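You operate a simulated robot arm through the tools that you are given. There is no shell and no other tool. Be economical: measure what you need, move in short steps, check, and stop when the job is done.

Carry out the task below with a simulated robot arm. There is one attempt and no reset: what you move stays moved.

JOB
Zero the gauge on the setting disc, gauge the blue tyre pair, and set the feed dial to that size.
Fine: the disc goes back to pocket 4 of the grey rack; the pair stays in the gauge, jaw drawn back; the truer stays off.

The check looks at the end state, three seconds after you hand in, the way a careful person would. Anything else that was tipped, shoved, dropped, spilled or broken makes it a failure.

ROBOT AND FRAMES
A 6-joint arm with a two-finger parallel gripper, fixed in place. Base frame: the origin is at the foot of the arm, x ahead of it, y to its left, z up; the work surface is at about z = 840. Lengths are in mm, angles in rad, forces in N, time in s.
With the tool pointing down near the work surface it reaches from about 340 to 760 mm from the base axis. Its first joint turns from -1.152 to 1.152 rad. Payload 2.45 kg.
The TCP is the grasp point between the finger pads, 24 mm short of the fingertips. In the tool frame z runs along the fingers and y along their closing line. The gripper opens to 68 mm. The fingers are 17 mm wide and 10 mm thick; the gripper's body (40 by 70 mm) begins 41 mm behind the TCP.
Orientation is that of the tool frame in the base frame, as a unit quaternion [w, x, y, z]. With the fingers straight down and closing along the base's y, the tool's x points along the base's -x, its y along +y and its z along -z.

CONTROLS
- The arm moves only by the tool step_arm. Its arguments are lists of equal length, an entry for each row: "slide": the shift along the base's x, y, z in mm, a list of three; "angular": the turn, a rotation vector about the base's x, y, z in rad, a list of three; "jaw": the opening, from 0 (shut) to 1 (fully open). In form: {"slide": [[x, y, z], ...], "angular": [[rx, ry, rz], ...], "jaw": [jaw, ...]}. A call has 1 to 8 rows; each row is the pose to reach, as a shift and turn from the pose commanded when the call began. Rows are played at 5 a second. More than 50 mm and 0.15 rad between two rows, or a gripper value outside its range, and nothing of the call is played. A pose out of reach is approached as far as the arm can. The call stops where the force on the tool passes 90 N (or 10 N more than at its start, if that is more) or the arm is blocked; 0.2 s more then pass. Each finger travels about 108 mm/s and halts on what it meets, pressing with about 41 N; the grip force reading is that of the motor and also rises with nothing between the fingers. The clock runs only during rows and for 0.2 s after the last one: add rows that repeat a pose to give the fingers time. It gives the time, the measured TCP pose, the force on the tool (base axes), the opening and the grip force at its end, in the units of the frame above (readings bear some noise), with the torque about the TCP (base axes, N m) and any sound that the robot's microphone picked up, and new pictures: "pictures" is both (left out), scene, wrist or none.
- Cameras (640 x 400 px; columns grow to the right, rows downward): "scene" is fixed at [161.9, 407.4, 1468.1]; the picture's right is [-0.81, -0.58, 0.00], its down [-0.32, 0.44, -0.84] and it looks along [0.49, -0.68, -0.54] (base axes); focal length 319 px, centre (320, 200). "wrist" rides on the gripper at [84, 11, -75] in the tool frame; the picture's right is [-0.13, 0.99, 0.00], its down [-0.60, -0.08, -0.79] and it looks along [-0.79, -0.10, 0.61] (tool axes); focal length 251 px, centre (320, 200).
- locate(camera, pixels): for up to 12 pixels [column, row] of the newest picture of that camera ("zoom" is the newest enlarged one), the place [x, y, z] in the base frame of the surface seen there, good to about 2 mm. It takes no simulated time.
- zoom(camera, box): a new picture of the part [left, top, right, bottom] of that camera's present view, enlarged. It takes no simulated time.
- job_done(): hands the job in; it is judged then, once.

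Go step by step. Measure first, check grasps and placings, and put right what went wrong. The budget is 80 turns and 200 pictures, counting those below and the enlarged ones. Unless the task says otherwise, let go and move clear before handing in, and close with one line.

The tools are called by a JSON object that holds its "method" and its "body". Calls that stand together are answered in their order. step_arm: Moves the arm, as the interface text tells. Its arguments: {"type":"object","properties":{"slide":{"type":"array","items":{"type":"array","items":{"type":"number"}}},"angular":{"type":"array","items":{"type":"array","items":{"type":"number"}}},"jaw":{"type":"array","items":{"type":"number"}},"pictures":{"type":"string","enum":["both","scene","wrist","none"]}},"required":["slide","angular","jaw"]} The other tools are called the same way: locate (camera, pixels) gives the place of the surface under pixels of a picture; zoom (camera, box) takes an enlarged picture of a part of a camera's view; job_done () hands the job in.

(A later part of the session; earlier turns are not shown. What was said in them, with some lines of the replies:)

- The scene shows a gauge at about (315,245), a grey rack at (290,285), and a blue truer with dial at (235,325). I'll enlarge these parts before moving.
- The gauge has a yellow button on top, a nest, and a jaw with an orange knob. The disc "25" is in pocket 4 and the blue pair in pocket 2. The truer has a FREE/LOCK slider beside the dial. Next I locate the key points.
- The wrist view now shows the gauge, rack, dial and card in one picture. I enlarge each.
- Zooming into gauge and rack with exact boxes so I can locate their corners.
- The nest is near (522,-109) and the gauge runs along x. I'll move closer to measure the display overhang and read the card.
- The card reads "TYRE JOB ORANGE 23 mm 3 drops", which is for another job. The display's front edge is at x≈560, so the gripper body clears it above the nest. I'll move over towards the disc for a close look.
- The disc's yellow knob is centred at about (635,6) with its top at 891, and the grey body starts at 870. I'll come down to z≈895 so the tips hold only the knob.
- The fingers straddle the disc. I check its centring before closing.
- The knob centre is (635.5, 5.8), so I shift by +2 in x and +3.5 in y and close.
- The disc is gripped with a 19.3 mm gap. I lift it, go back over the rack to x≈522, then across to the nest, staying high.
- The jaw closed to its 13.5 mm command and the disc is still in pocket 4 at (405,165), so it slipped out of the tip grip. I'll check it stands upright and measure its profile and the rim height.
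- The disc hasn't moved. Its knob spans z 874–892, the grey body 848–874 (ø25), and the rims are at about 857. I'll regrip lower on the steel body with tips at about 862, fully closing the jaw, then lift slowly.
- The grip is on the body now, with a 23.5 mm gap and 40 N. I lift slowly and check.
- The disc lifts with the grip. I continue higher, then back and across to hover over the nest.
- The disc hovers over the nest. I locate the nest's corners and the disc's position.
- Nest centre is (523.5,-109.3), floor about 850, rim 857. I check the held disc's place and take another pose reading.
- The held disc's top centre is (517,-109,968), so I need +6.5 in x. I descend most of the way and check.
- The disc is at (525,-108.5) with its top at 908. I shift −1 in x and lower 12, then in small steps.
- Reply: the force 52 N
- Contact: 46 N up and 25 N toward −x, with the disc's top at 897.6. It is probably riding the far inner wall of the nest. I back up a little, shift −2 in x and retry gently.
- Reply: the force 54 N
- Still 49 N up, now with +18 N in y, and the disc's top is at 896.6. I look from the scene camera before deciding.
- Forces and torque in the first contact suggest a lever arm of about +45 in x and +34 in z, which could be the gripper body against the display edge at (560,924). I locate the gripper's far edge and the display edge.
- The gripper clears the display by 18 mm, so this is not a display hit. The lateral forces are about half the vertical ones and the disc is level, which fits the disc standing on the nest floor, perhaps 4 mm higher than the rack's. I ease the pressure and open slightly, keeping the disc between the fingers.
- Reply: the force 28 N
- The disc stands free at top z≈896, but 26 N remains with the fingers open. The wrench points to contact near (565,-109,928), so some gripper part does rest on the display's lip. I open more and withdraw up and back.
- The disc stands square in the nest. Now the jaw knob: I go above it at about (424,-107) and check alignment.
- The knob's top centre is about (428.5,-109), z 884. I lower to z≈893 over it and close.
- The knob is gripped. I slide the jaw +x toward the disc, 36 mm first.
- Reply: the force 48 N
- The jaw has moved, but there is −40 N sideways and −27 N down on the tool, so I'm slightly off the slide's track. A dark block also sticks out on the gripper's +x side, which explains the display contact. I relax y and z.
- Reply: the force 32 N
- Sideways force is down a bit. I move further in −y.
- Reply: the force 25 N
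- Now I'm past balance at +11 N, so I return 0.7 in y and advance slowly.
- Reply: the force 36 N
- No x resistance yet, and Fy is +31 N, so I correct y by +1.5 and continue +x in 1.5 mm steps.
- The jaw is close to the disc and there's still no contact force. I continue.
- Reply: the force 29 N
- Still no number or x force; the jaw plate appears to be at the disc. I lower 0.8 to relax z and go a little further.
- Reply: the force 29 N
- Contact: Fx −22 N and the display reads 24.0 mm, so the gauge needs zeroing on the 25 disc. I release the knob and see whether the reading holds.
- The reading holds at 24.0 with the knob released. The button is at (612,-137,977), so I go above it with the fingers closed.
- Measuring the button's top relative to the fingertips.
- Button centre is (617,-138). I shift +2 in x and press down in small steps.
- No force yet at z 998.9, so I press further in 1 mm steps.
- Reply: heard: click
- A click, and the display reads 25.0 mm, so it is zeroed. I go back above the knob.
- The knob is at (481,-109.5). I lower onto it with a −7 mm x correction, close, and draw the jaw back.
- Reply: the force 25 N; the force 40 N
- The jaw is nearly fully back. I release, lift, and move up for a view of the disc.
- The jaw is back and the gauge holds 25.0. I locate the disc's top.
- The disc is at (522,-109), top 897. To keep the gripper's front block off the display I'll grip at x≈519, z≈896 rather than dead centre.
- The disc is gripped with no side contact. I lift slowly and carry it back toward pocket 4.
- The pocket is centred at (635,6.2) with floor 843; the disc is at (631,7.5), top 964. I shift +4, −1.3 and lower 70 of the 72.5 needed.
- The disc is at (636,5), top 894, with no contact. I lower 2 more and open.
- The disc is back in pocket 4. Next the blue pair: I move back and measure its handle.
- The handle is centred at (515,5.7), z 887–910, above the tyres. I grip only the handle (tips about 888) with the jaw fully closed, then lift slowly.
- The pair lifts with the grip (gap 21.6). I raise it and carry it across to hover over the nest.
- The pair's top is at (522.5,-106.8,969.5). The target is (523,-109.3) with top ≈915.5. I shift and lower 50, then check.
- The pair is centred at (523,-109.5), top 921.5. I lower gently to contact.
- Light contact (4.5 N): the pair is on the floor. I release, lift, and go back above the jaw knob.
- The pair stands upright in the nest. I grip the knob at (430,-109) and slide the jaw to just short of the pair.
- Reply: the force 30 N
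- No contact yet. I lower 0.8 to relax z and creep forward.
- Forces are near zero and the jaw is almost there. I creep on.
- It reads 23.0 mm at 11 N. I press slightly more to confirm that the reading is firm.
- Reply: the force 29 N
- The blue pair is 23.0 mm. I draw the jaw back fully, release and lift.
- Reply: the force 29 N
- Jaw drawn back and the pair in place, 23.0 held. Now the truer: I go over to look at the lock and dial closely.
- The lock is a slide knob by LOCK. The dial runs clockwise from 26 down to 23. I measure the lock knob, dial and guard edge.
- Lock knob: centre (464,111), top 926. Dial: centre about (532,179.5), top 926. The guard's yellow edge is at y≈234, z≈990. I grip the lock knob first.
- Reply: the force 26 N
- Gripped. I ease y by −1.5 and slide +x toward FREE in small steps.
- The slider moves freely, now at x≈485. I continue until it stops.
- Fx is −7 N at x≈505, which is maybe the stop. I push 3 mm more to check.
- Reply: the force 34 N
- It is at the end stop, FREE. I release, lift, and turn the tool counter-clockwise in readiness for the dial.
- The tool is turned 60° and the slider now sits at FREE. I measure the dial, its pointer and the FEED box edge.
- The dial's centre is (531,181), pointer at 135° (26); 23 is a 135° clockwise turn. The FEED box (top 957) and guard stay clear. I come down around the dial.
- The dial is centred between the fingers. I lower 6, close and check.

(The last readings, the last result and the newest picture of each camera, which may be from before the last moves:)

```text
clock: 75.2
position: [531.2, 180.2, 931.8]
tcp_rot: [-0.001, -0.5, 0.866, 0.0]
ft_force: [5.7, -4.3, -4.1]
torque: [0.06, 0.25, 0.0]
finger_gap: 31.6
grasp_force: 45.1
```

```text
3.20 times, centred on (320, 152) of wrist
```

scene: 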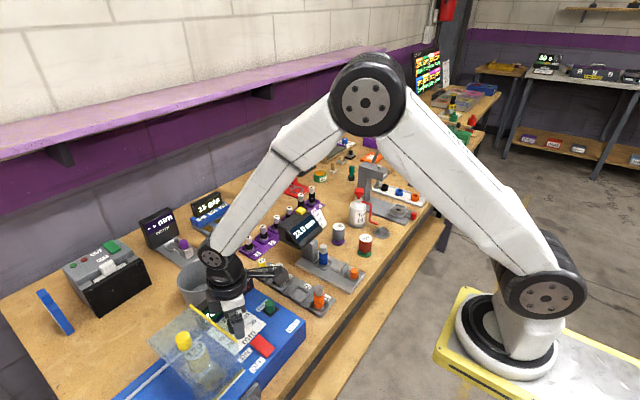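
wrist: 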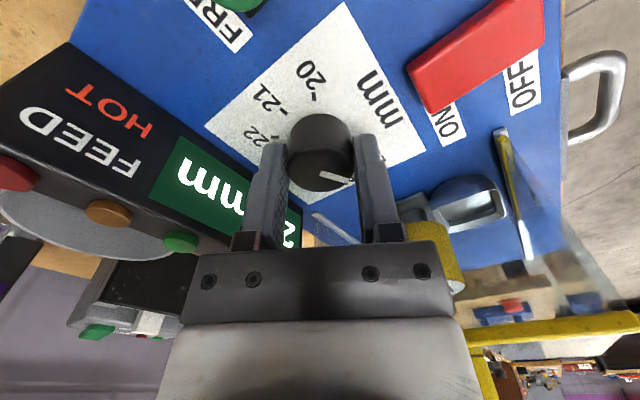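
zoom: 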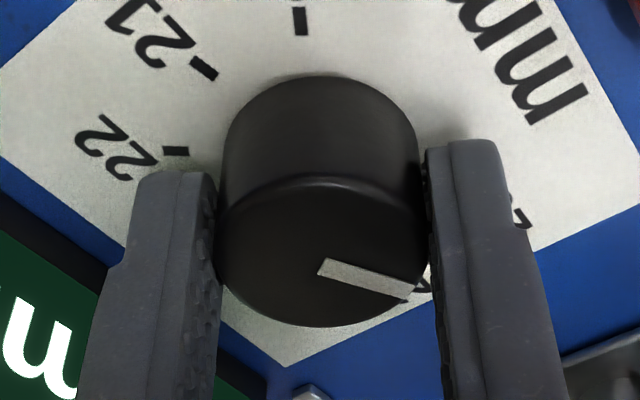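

Good grip on the dial (31.6 mm). I turn clockwise 56°.

{"method": "step_arm", "body": {"slide": [[0, 0, 0], [0, 0, 0], [0, 0, 0], [0, 0, 0], [0, 0, 0], [0, 0, 0], [0, 0, 0]], "angular": [[0, 0, -0.14], [0, 0, -0.28], [0, 0, -0.42], [0, 0, -0.56], [0, 0, -0.7], [0, 0, -0.84], [0, 0, -0.98]], "jaw": [0.2, 0.2, 0.2, 0.2, 0.2, 0.2, 0.2]}}

{"method": "zoom", "body": {"camera": "scene", "box": [180, 240, 308, 340]}}

{"method": "zoom", "body": {"camera": "wrist", "box": [220, 90, 420, 215]}}

```text
clock: 76.8
position: [531.3, 181.3, 932.3]
tcp_rot: [0.002, -0.034, 0.999, 0.001]
ft_force: [1.3, -8.2, 22.0]
torque: [-0.77, 1.05, 0.03]
finger_gap: 31.7
grasp_force: 45.2
```

scene: 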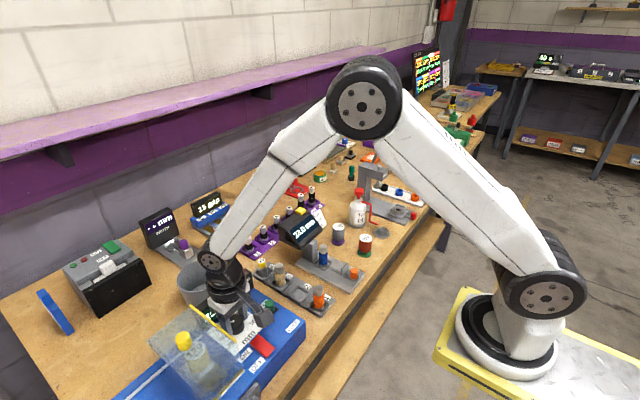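
wrist: 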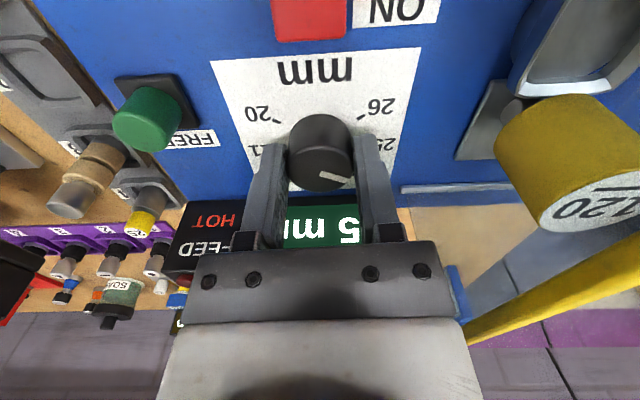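

```text
4.00 times, centred on (244, 290) of scene
```

zoom: 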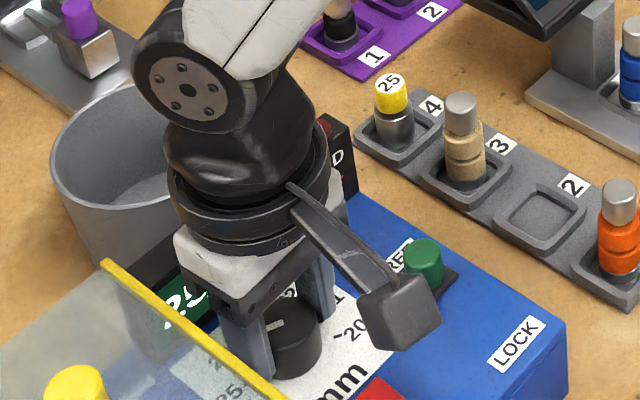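

```text
3.20 times, centred on (320, 152) of wrist
```

zoom: 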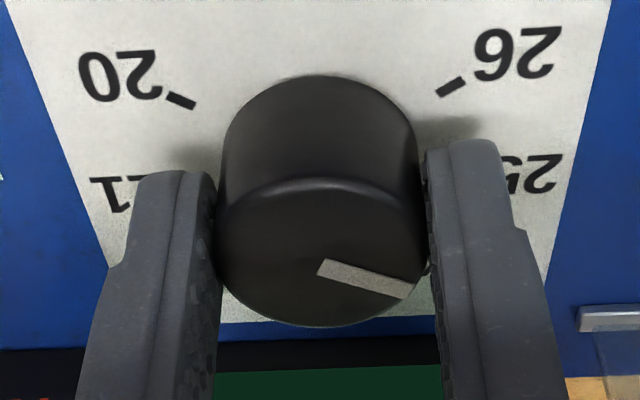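

The dial followed the tool: the display now reads 25 and the pointer is about 65° from the 23 mark. I open, lift clear, turn back counter-clockwise 64°, and regrip.

{"method": "step_arm", "body": {"slide": [[0, 0, 0], [0, 0, 0], [0, 0, 15], [0, 0, 35]], "angular": [[0, 0, 0], [0, 0, 0], [0, 0, 0], [0, 0, 0]], "jaw": [0.75, 0.8, 0.8, 0.8], "pictures": "wrist"}}

{"method": "zoom", "body": {"camera": "wrist", "box": [220, 60, 420, 185]}}

{"method": "step_arm", "body": {"slide": [[0, 0, 0], [0, 0, 0], [0, 0, 0], [0, 0, 0], [0, 0, 0], [0, 0, 0], [0, 0, 0], [0, 0, 0]], "angular": [[0, 0, 0.14], [0, 0, 0.28], [0, 0, 0.42], [0, 0, 0.56], [0, 0, 0.7], [0, 0, 0.84], [0, 0, 0.98], [0, 0, 1.12]], "jaw": [0.8, 0.8, 0.8, 0.8, 0.8, 0.8, 0.8, 0.8], "pictures": "wrist"}}

{"method": "zoom", "body": {"camera": "wrist", "box": [220, 60, 420, 185]}}

```text
clock: 77.8
position: [529.5, 179.9, 966.1]
tcp_rot: [0.0, -0.035, 0.999, 0.0]
ft_force: [-0.1, 0.8, 0.2]
torque: [0.01, 0.0, 0.0]
finger_gap: 54.4
grasp_force: 0.1
```

wrist: 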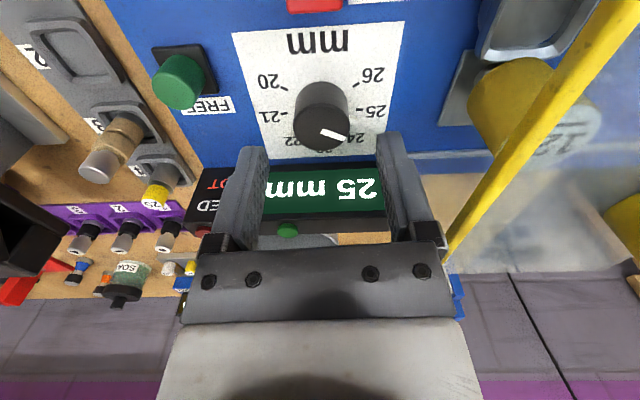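

```text
3.20 times, centred on (320, 122) of wrist
```

zoom: 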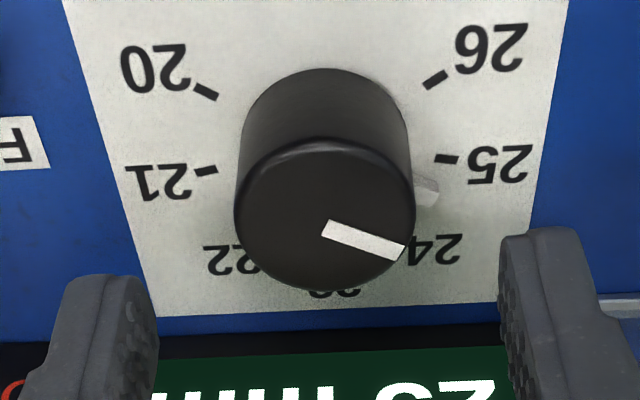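

```text
clock: 79.6
position: [530.3, 180.8, 966.6]
tcp_rot: [0.0, -0.561, 0.828, 0.0]
ft_force: [-0.7, 1.1, -0.2]
torque: [0.0, 0.0, 0.0]
finger_gap: 54.8
grasp_force: 0.1
```

wrist: 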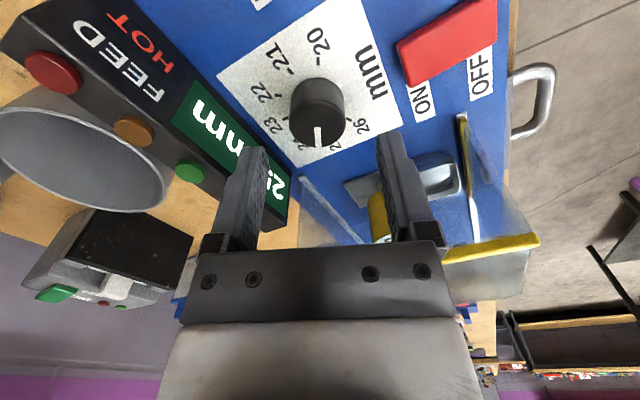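

```text
3.20 times, centred on (320, 122) of wrist
```

zoom: 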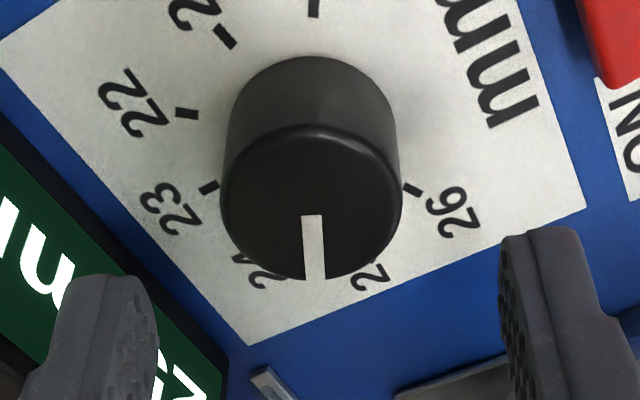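

The pointer is midway between 24 and 25, about 65° from 23. I lower, grip, and turn clockwise 64°.

{"method": "step_arm", "body": {"slide": [[0.5, 0, -18], [0.5, 0, -35], [0.5, 0, -35], [0.5, 0, -35], [0.5, 0, -35]], "angular": [[0, 0, 0], [0, 0, 0], [0, 0, 0], [0, 0, 0], [0, 0, 0]], "jaw": [0.8, 0.8, 0.2, 0.2, 0.2], "pictures": "none"}}

{"method": "step_arm", "body": {"slide": [[0, 0, 0], [0, 0, 0], [0, 0, 0], [0, 0, 0], [0, 0, 0], [0, 0, 0], [0, 0, 0], [0, 0, 0]], "angular": [[0, 0, -0.14], [0, 0, -0.28], [0, 0, -0.42], [0, 0, -0.56], [0, 0, -0.7], [0, 0, -0.84], [0, 0, -0.98], [0, 0, -1.12]], "jaw": [0.2, 0.2, 0.2, 0.2, 0.2, 0.2, 0.2, 0.2], "pictures": "wrist"}}

{"method": "zoom", "body": {"camera": "wrist", "box": [220, 90, 420, 260]}}

```text
clock: 80.8
position: [531.7, 180.4, 931.9]
tcp_rot: [0.001, -0.561, 0.828, -0.001]
ft_force: [10.6, -4.9, -6.0]
torque: [0.14, 0.04, 0.0]
finger_gap: 31.7
grasp_force: 44.8
```

```text
clock: 82.6
position: [531.9, 181.5, 932.6]
tcp_rot: [0.002, -0.034, 0.999, 0.001]
ft_force: [23.0, -3.7, 6.5]
torque: [-0.64, 0.12, 0.01]
finger_gap: 31.6
grasp_force: 45.1
```

wrist: 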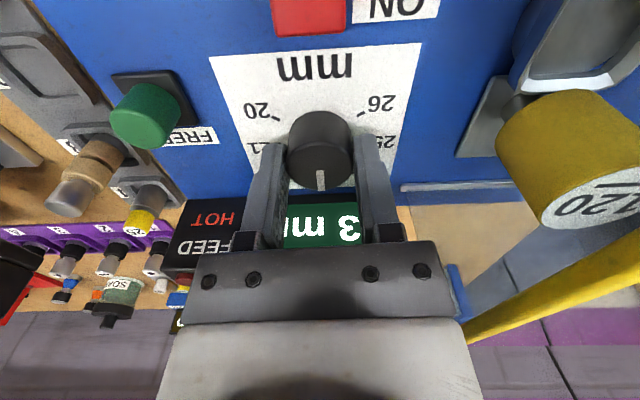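

```text
2.35 times, centred on (320, 175) of wrist
```

zoom: 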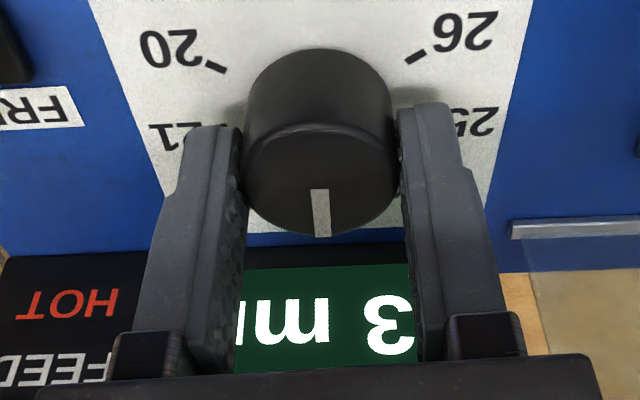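

The display reads 23. I open, lift clear and check the pointer against the 23 tick.

{"method": "step_arm", "body": {"slide": [[0, 0, 0], [0, 0, 0], [0, 0, 20], [0, 0, 55], [-20, -10, 85]], "angular": [[0, 0, 0], [0, 0, 0], [0, 0, 0], [0, 0, 0], [0, 0, -0.068]], "jaw": [0.75, 0.8, 0.8, 0.8, 0.8]}}

{"method": "zoom", "body": {"camera": "wrist", "box": [260, 60, 420, 160]}}

{"method": "zoom", "body": {"camera": "scene", "box": [190, 270, 318, 350]}}

```text
clock: 83.8
position: [509.3, 170.6, 1017.4]
tcp_rot: [0.0, -0.001, 1.0, 0.0]
ft_force: [0.1, -0.1, 0.0]
torque: [-0.01, 0.03, 0.0]
finger_gap: 54.5
grasp_force: 0.0
```

scene: 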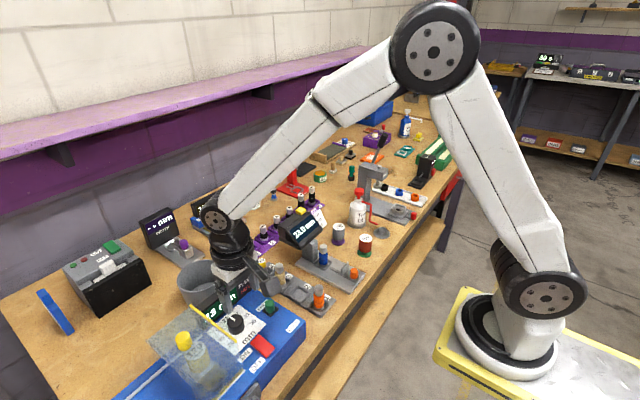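
wrist: 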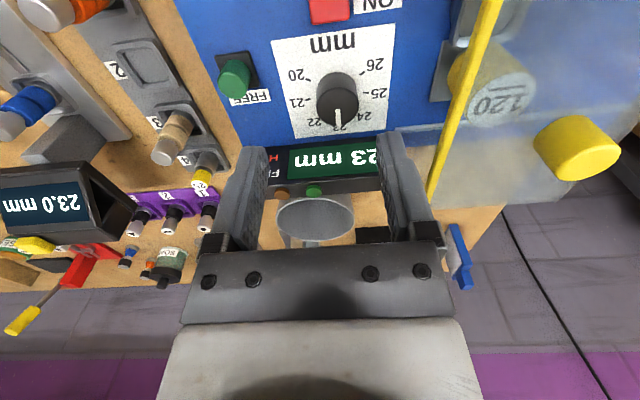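

```text
4.00 times, centred on (340, 110) of wrist
```

zoom: 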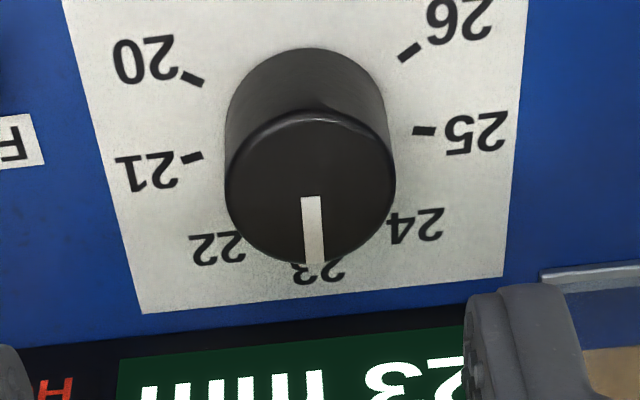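

```text
5.00 times, centred on (254, 310) of scene
5 turns are left
```

zoom: 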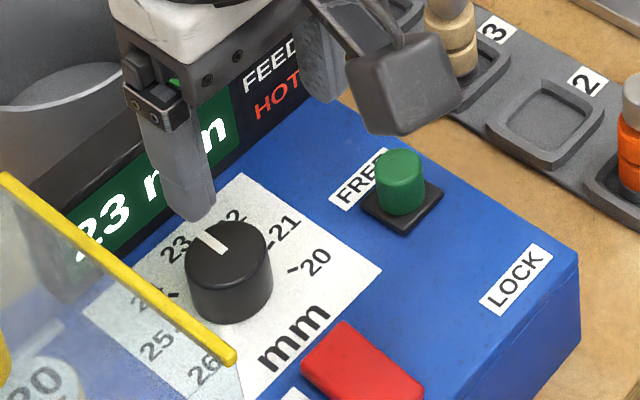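

The dial points at 23 and the display reads 23 mm. I relock it: moving above the lock knob and measuring it.

{"method": "step_arm", "body": {"slide": [[-2, -25, 0], [-5, -45, 0], [-7, -60.5, 0], [-7, -60.5, -40]], "angular": [[0, 0, 0], [0, 0, 0], [0, 0, 0], [0, 0, 0]], "jaw": [0.7, 0.6, 0.6, 0.6], "pictures": "wrist"}}

{"method": "locate", "body": {"camera": "scene", "pixels": [[270, 301], [270, 303], [268, 302], [273, 302]]}}

{"method": "locate", "body": {"camera": "wrist", "pixels": [[320, 105], [320, 112], [320, 119], [320, 126], [308, 115], [332, 115]]}}

```text
clock: 84.8
position: [505.3, 111.3, 974.5]
tcp_rot: [0.001, 0.0, 1.0, 0.0]
ft_force: [0.7, 0.5, 0.4]
torque: [0.04, 0.01, 0.02]
finger_gap: 40.9
grasp_force: 0.1
```

wrist: 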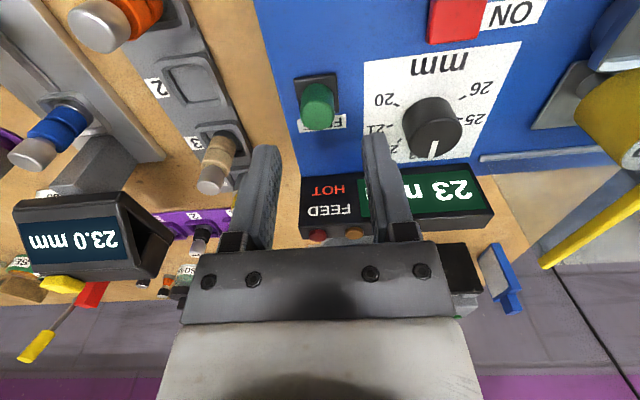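

```text
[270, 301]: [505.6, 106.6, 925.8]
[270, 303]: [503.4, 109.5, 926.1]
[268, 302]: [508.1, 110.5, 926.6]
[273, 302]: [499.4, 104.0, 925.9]
```

```text
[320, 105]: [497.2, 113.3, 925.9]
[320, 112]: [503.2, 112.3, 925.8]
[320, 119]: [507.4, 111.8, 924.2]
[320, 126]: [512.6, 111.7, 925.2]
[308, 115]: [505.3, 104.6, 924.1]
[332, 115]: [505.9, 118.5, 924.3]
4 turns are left
```

The knob is at about (504,110), right under the tool. I lower 40, grip, slide back −44 toward LOCK, then check.

{"method": "step_arm", "body": {"slide": [[-1, -0.8, -20], [-1, -0.8, -40], [-1, -0.8, -40], [-1, -0.8, -40], [-1, -0.8, -40]], "angular": [[0, 0, 0], [0, 0, 0], [0, 0, 0], [0, 0, 0], [0, 0, 0]], "jaw": [0.6, 0.6, 0.1, 0.1, 0.1], "pictures": "none"}}

{"method": "step_arm", "body": {"slide": [[-6, 0, 0], [-12, 0, 0], [-18, 0, 0], [-24, 0, 0], [-30, 0, 0], [-36, 0, 0], [-40, 0, 0], [-42, 0, 0]], "angular": [[0, 0, 0], [0, 0, 0], [0, 0, 0], [0, 0, 0], [0, 0, 0], [0, 0, 0], [0, 0, 0], [0, 0, 0]], "jaw": [0.1, 0.1, 0.1, 0.1, 0.1, 0.1, 0.1, 0.1], "pictures": "wrist"}}

```text
clock: 86.0
position: [503.7, 110.7, 935.9]
tcp_rot: [0.002, -0.001, 1.0, 0.0]
ft_force: [-1.3, 5.0, -0.2]
torque: [-0.11, -0.08, 0.0]
finger_gap: 18.7
grasp_force: 36.0
```

```text
clock: 87.8
position: [463.0, 109.8, 936.7]
tcp_rot: [0.003, 0.0, 1.0, 0.001]
ft_force: [13.4, 17.3, -10.3]
torque: [0.03, -0.01, -0.05]
finger_gap: 18.8
grasp_force: 36.7
3 turns are left
```

wrist: 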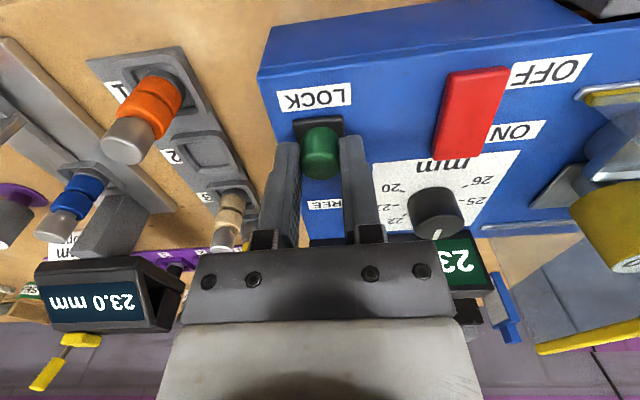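

The slider is at the LOCK stop (Fx +13 N) and the display still reads 23. I release, lift clear and check everything one last time.

{"method": "step_arm", "body": {"slide": [[1, 0, 0], [1, 0, 0], [1, 0, 0], [1, 0, 30], [1, 0, 75], [-20, -20, 115], [-40, -50, 150]], "angular": [[0, 0, 0], [0, 0, 0], [0, 0, 0], [0, 0, 0], [0, 0, 0], [0, 0, 0], [0, 0, 0]], "jaw": [0.1, 0.6, 0.6, 0.6, 0.6, 0.6, 0.6]}}

{"method": "zoom", "body": {"camera": "scene", "box": [190, 230, 370, 350]}}

{"method": "zoom", "body": {"camera": "wrist", "box": [330, 20, 570, 170]}}

```text
refused: row 7 steps farther than a row can; nothing moved
```

```text
3.33 times, centred on (280, 290) of scene
```

zoom: 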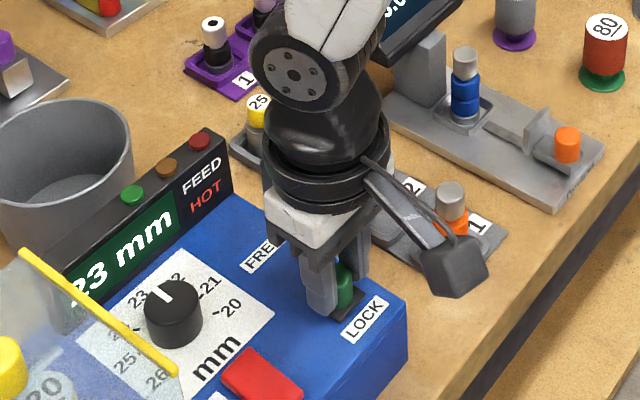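

```text
2.67 times, centred on (450, 95) of wrist
2 turns are left
```

zoom: 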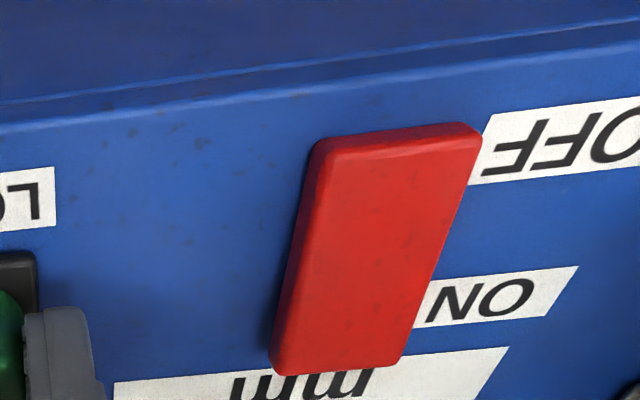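

The release was refused because one step was too long, and nothing moved. The dial reads 23, the slider is at LOCK and the rocker is untouched. I release and lift with smaller steps.

{"method": "step_arm", "body": {"slide": [[1, 0, 0], [1, 0, 0], [1, 0, 0], [1, 0, 20], [1, 0, 55], [1, 0, 95], [1, 0, 135]], "angular": [[0, 0, 0], [0, 0, 0], [0, 0, 0], [0, 0, 0], [0, 0, 0], [0, 0, 0], [0, 0, 0]], "jaw": [0.1, 0.6, 0.6, 0.6, 0.6, 0.6, 0.6]}}

```text
clock: 89.4
position: [459.1, 109.9, 1070.2]
tcp_rot: [-0.001, -0.001, 1.0, 0.0]
ft_force: [-0.6, 0.1, -0.1]
torque: [-0.01, -0.04, -0.02]
finger_gap: 40.9
grasp_force: 0.1
1 turns are left
```

scene: 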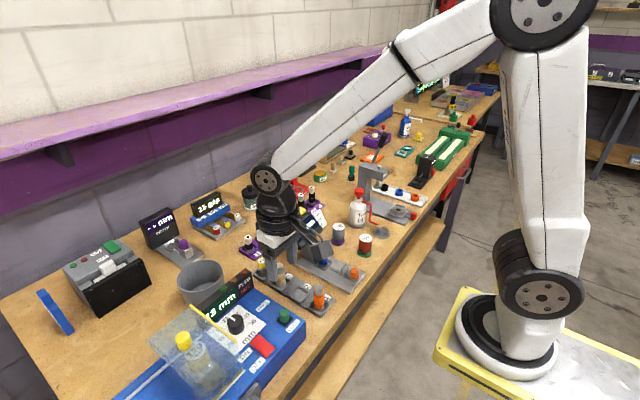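
wrist: 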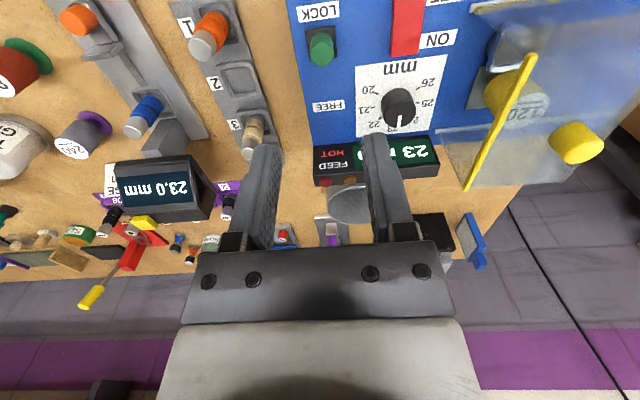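

The arm is clear, the lock is at LOCK (320,48), the dial and display show 23 mm, and the pair stands in the gauge with the jaw back, so I hand in.

{"method": "job_done", "body": {}}

```text
The job is handed in.
```

I zeroed the gauge at 25.0 mm on the setting disc, measured the blue tyre pair at 23.0 mm, set the feed dial to 23 mm and handed the job in. The disc is back in pocket 4, the pair is in the gauge with the jaw drawn back, and I left the truer's switch alone. While first setting the disc in the gauge, the gripper appears to have pressed on its display (up to about 49 N); I saw no shift or damage.
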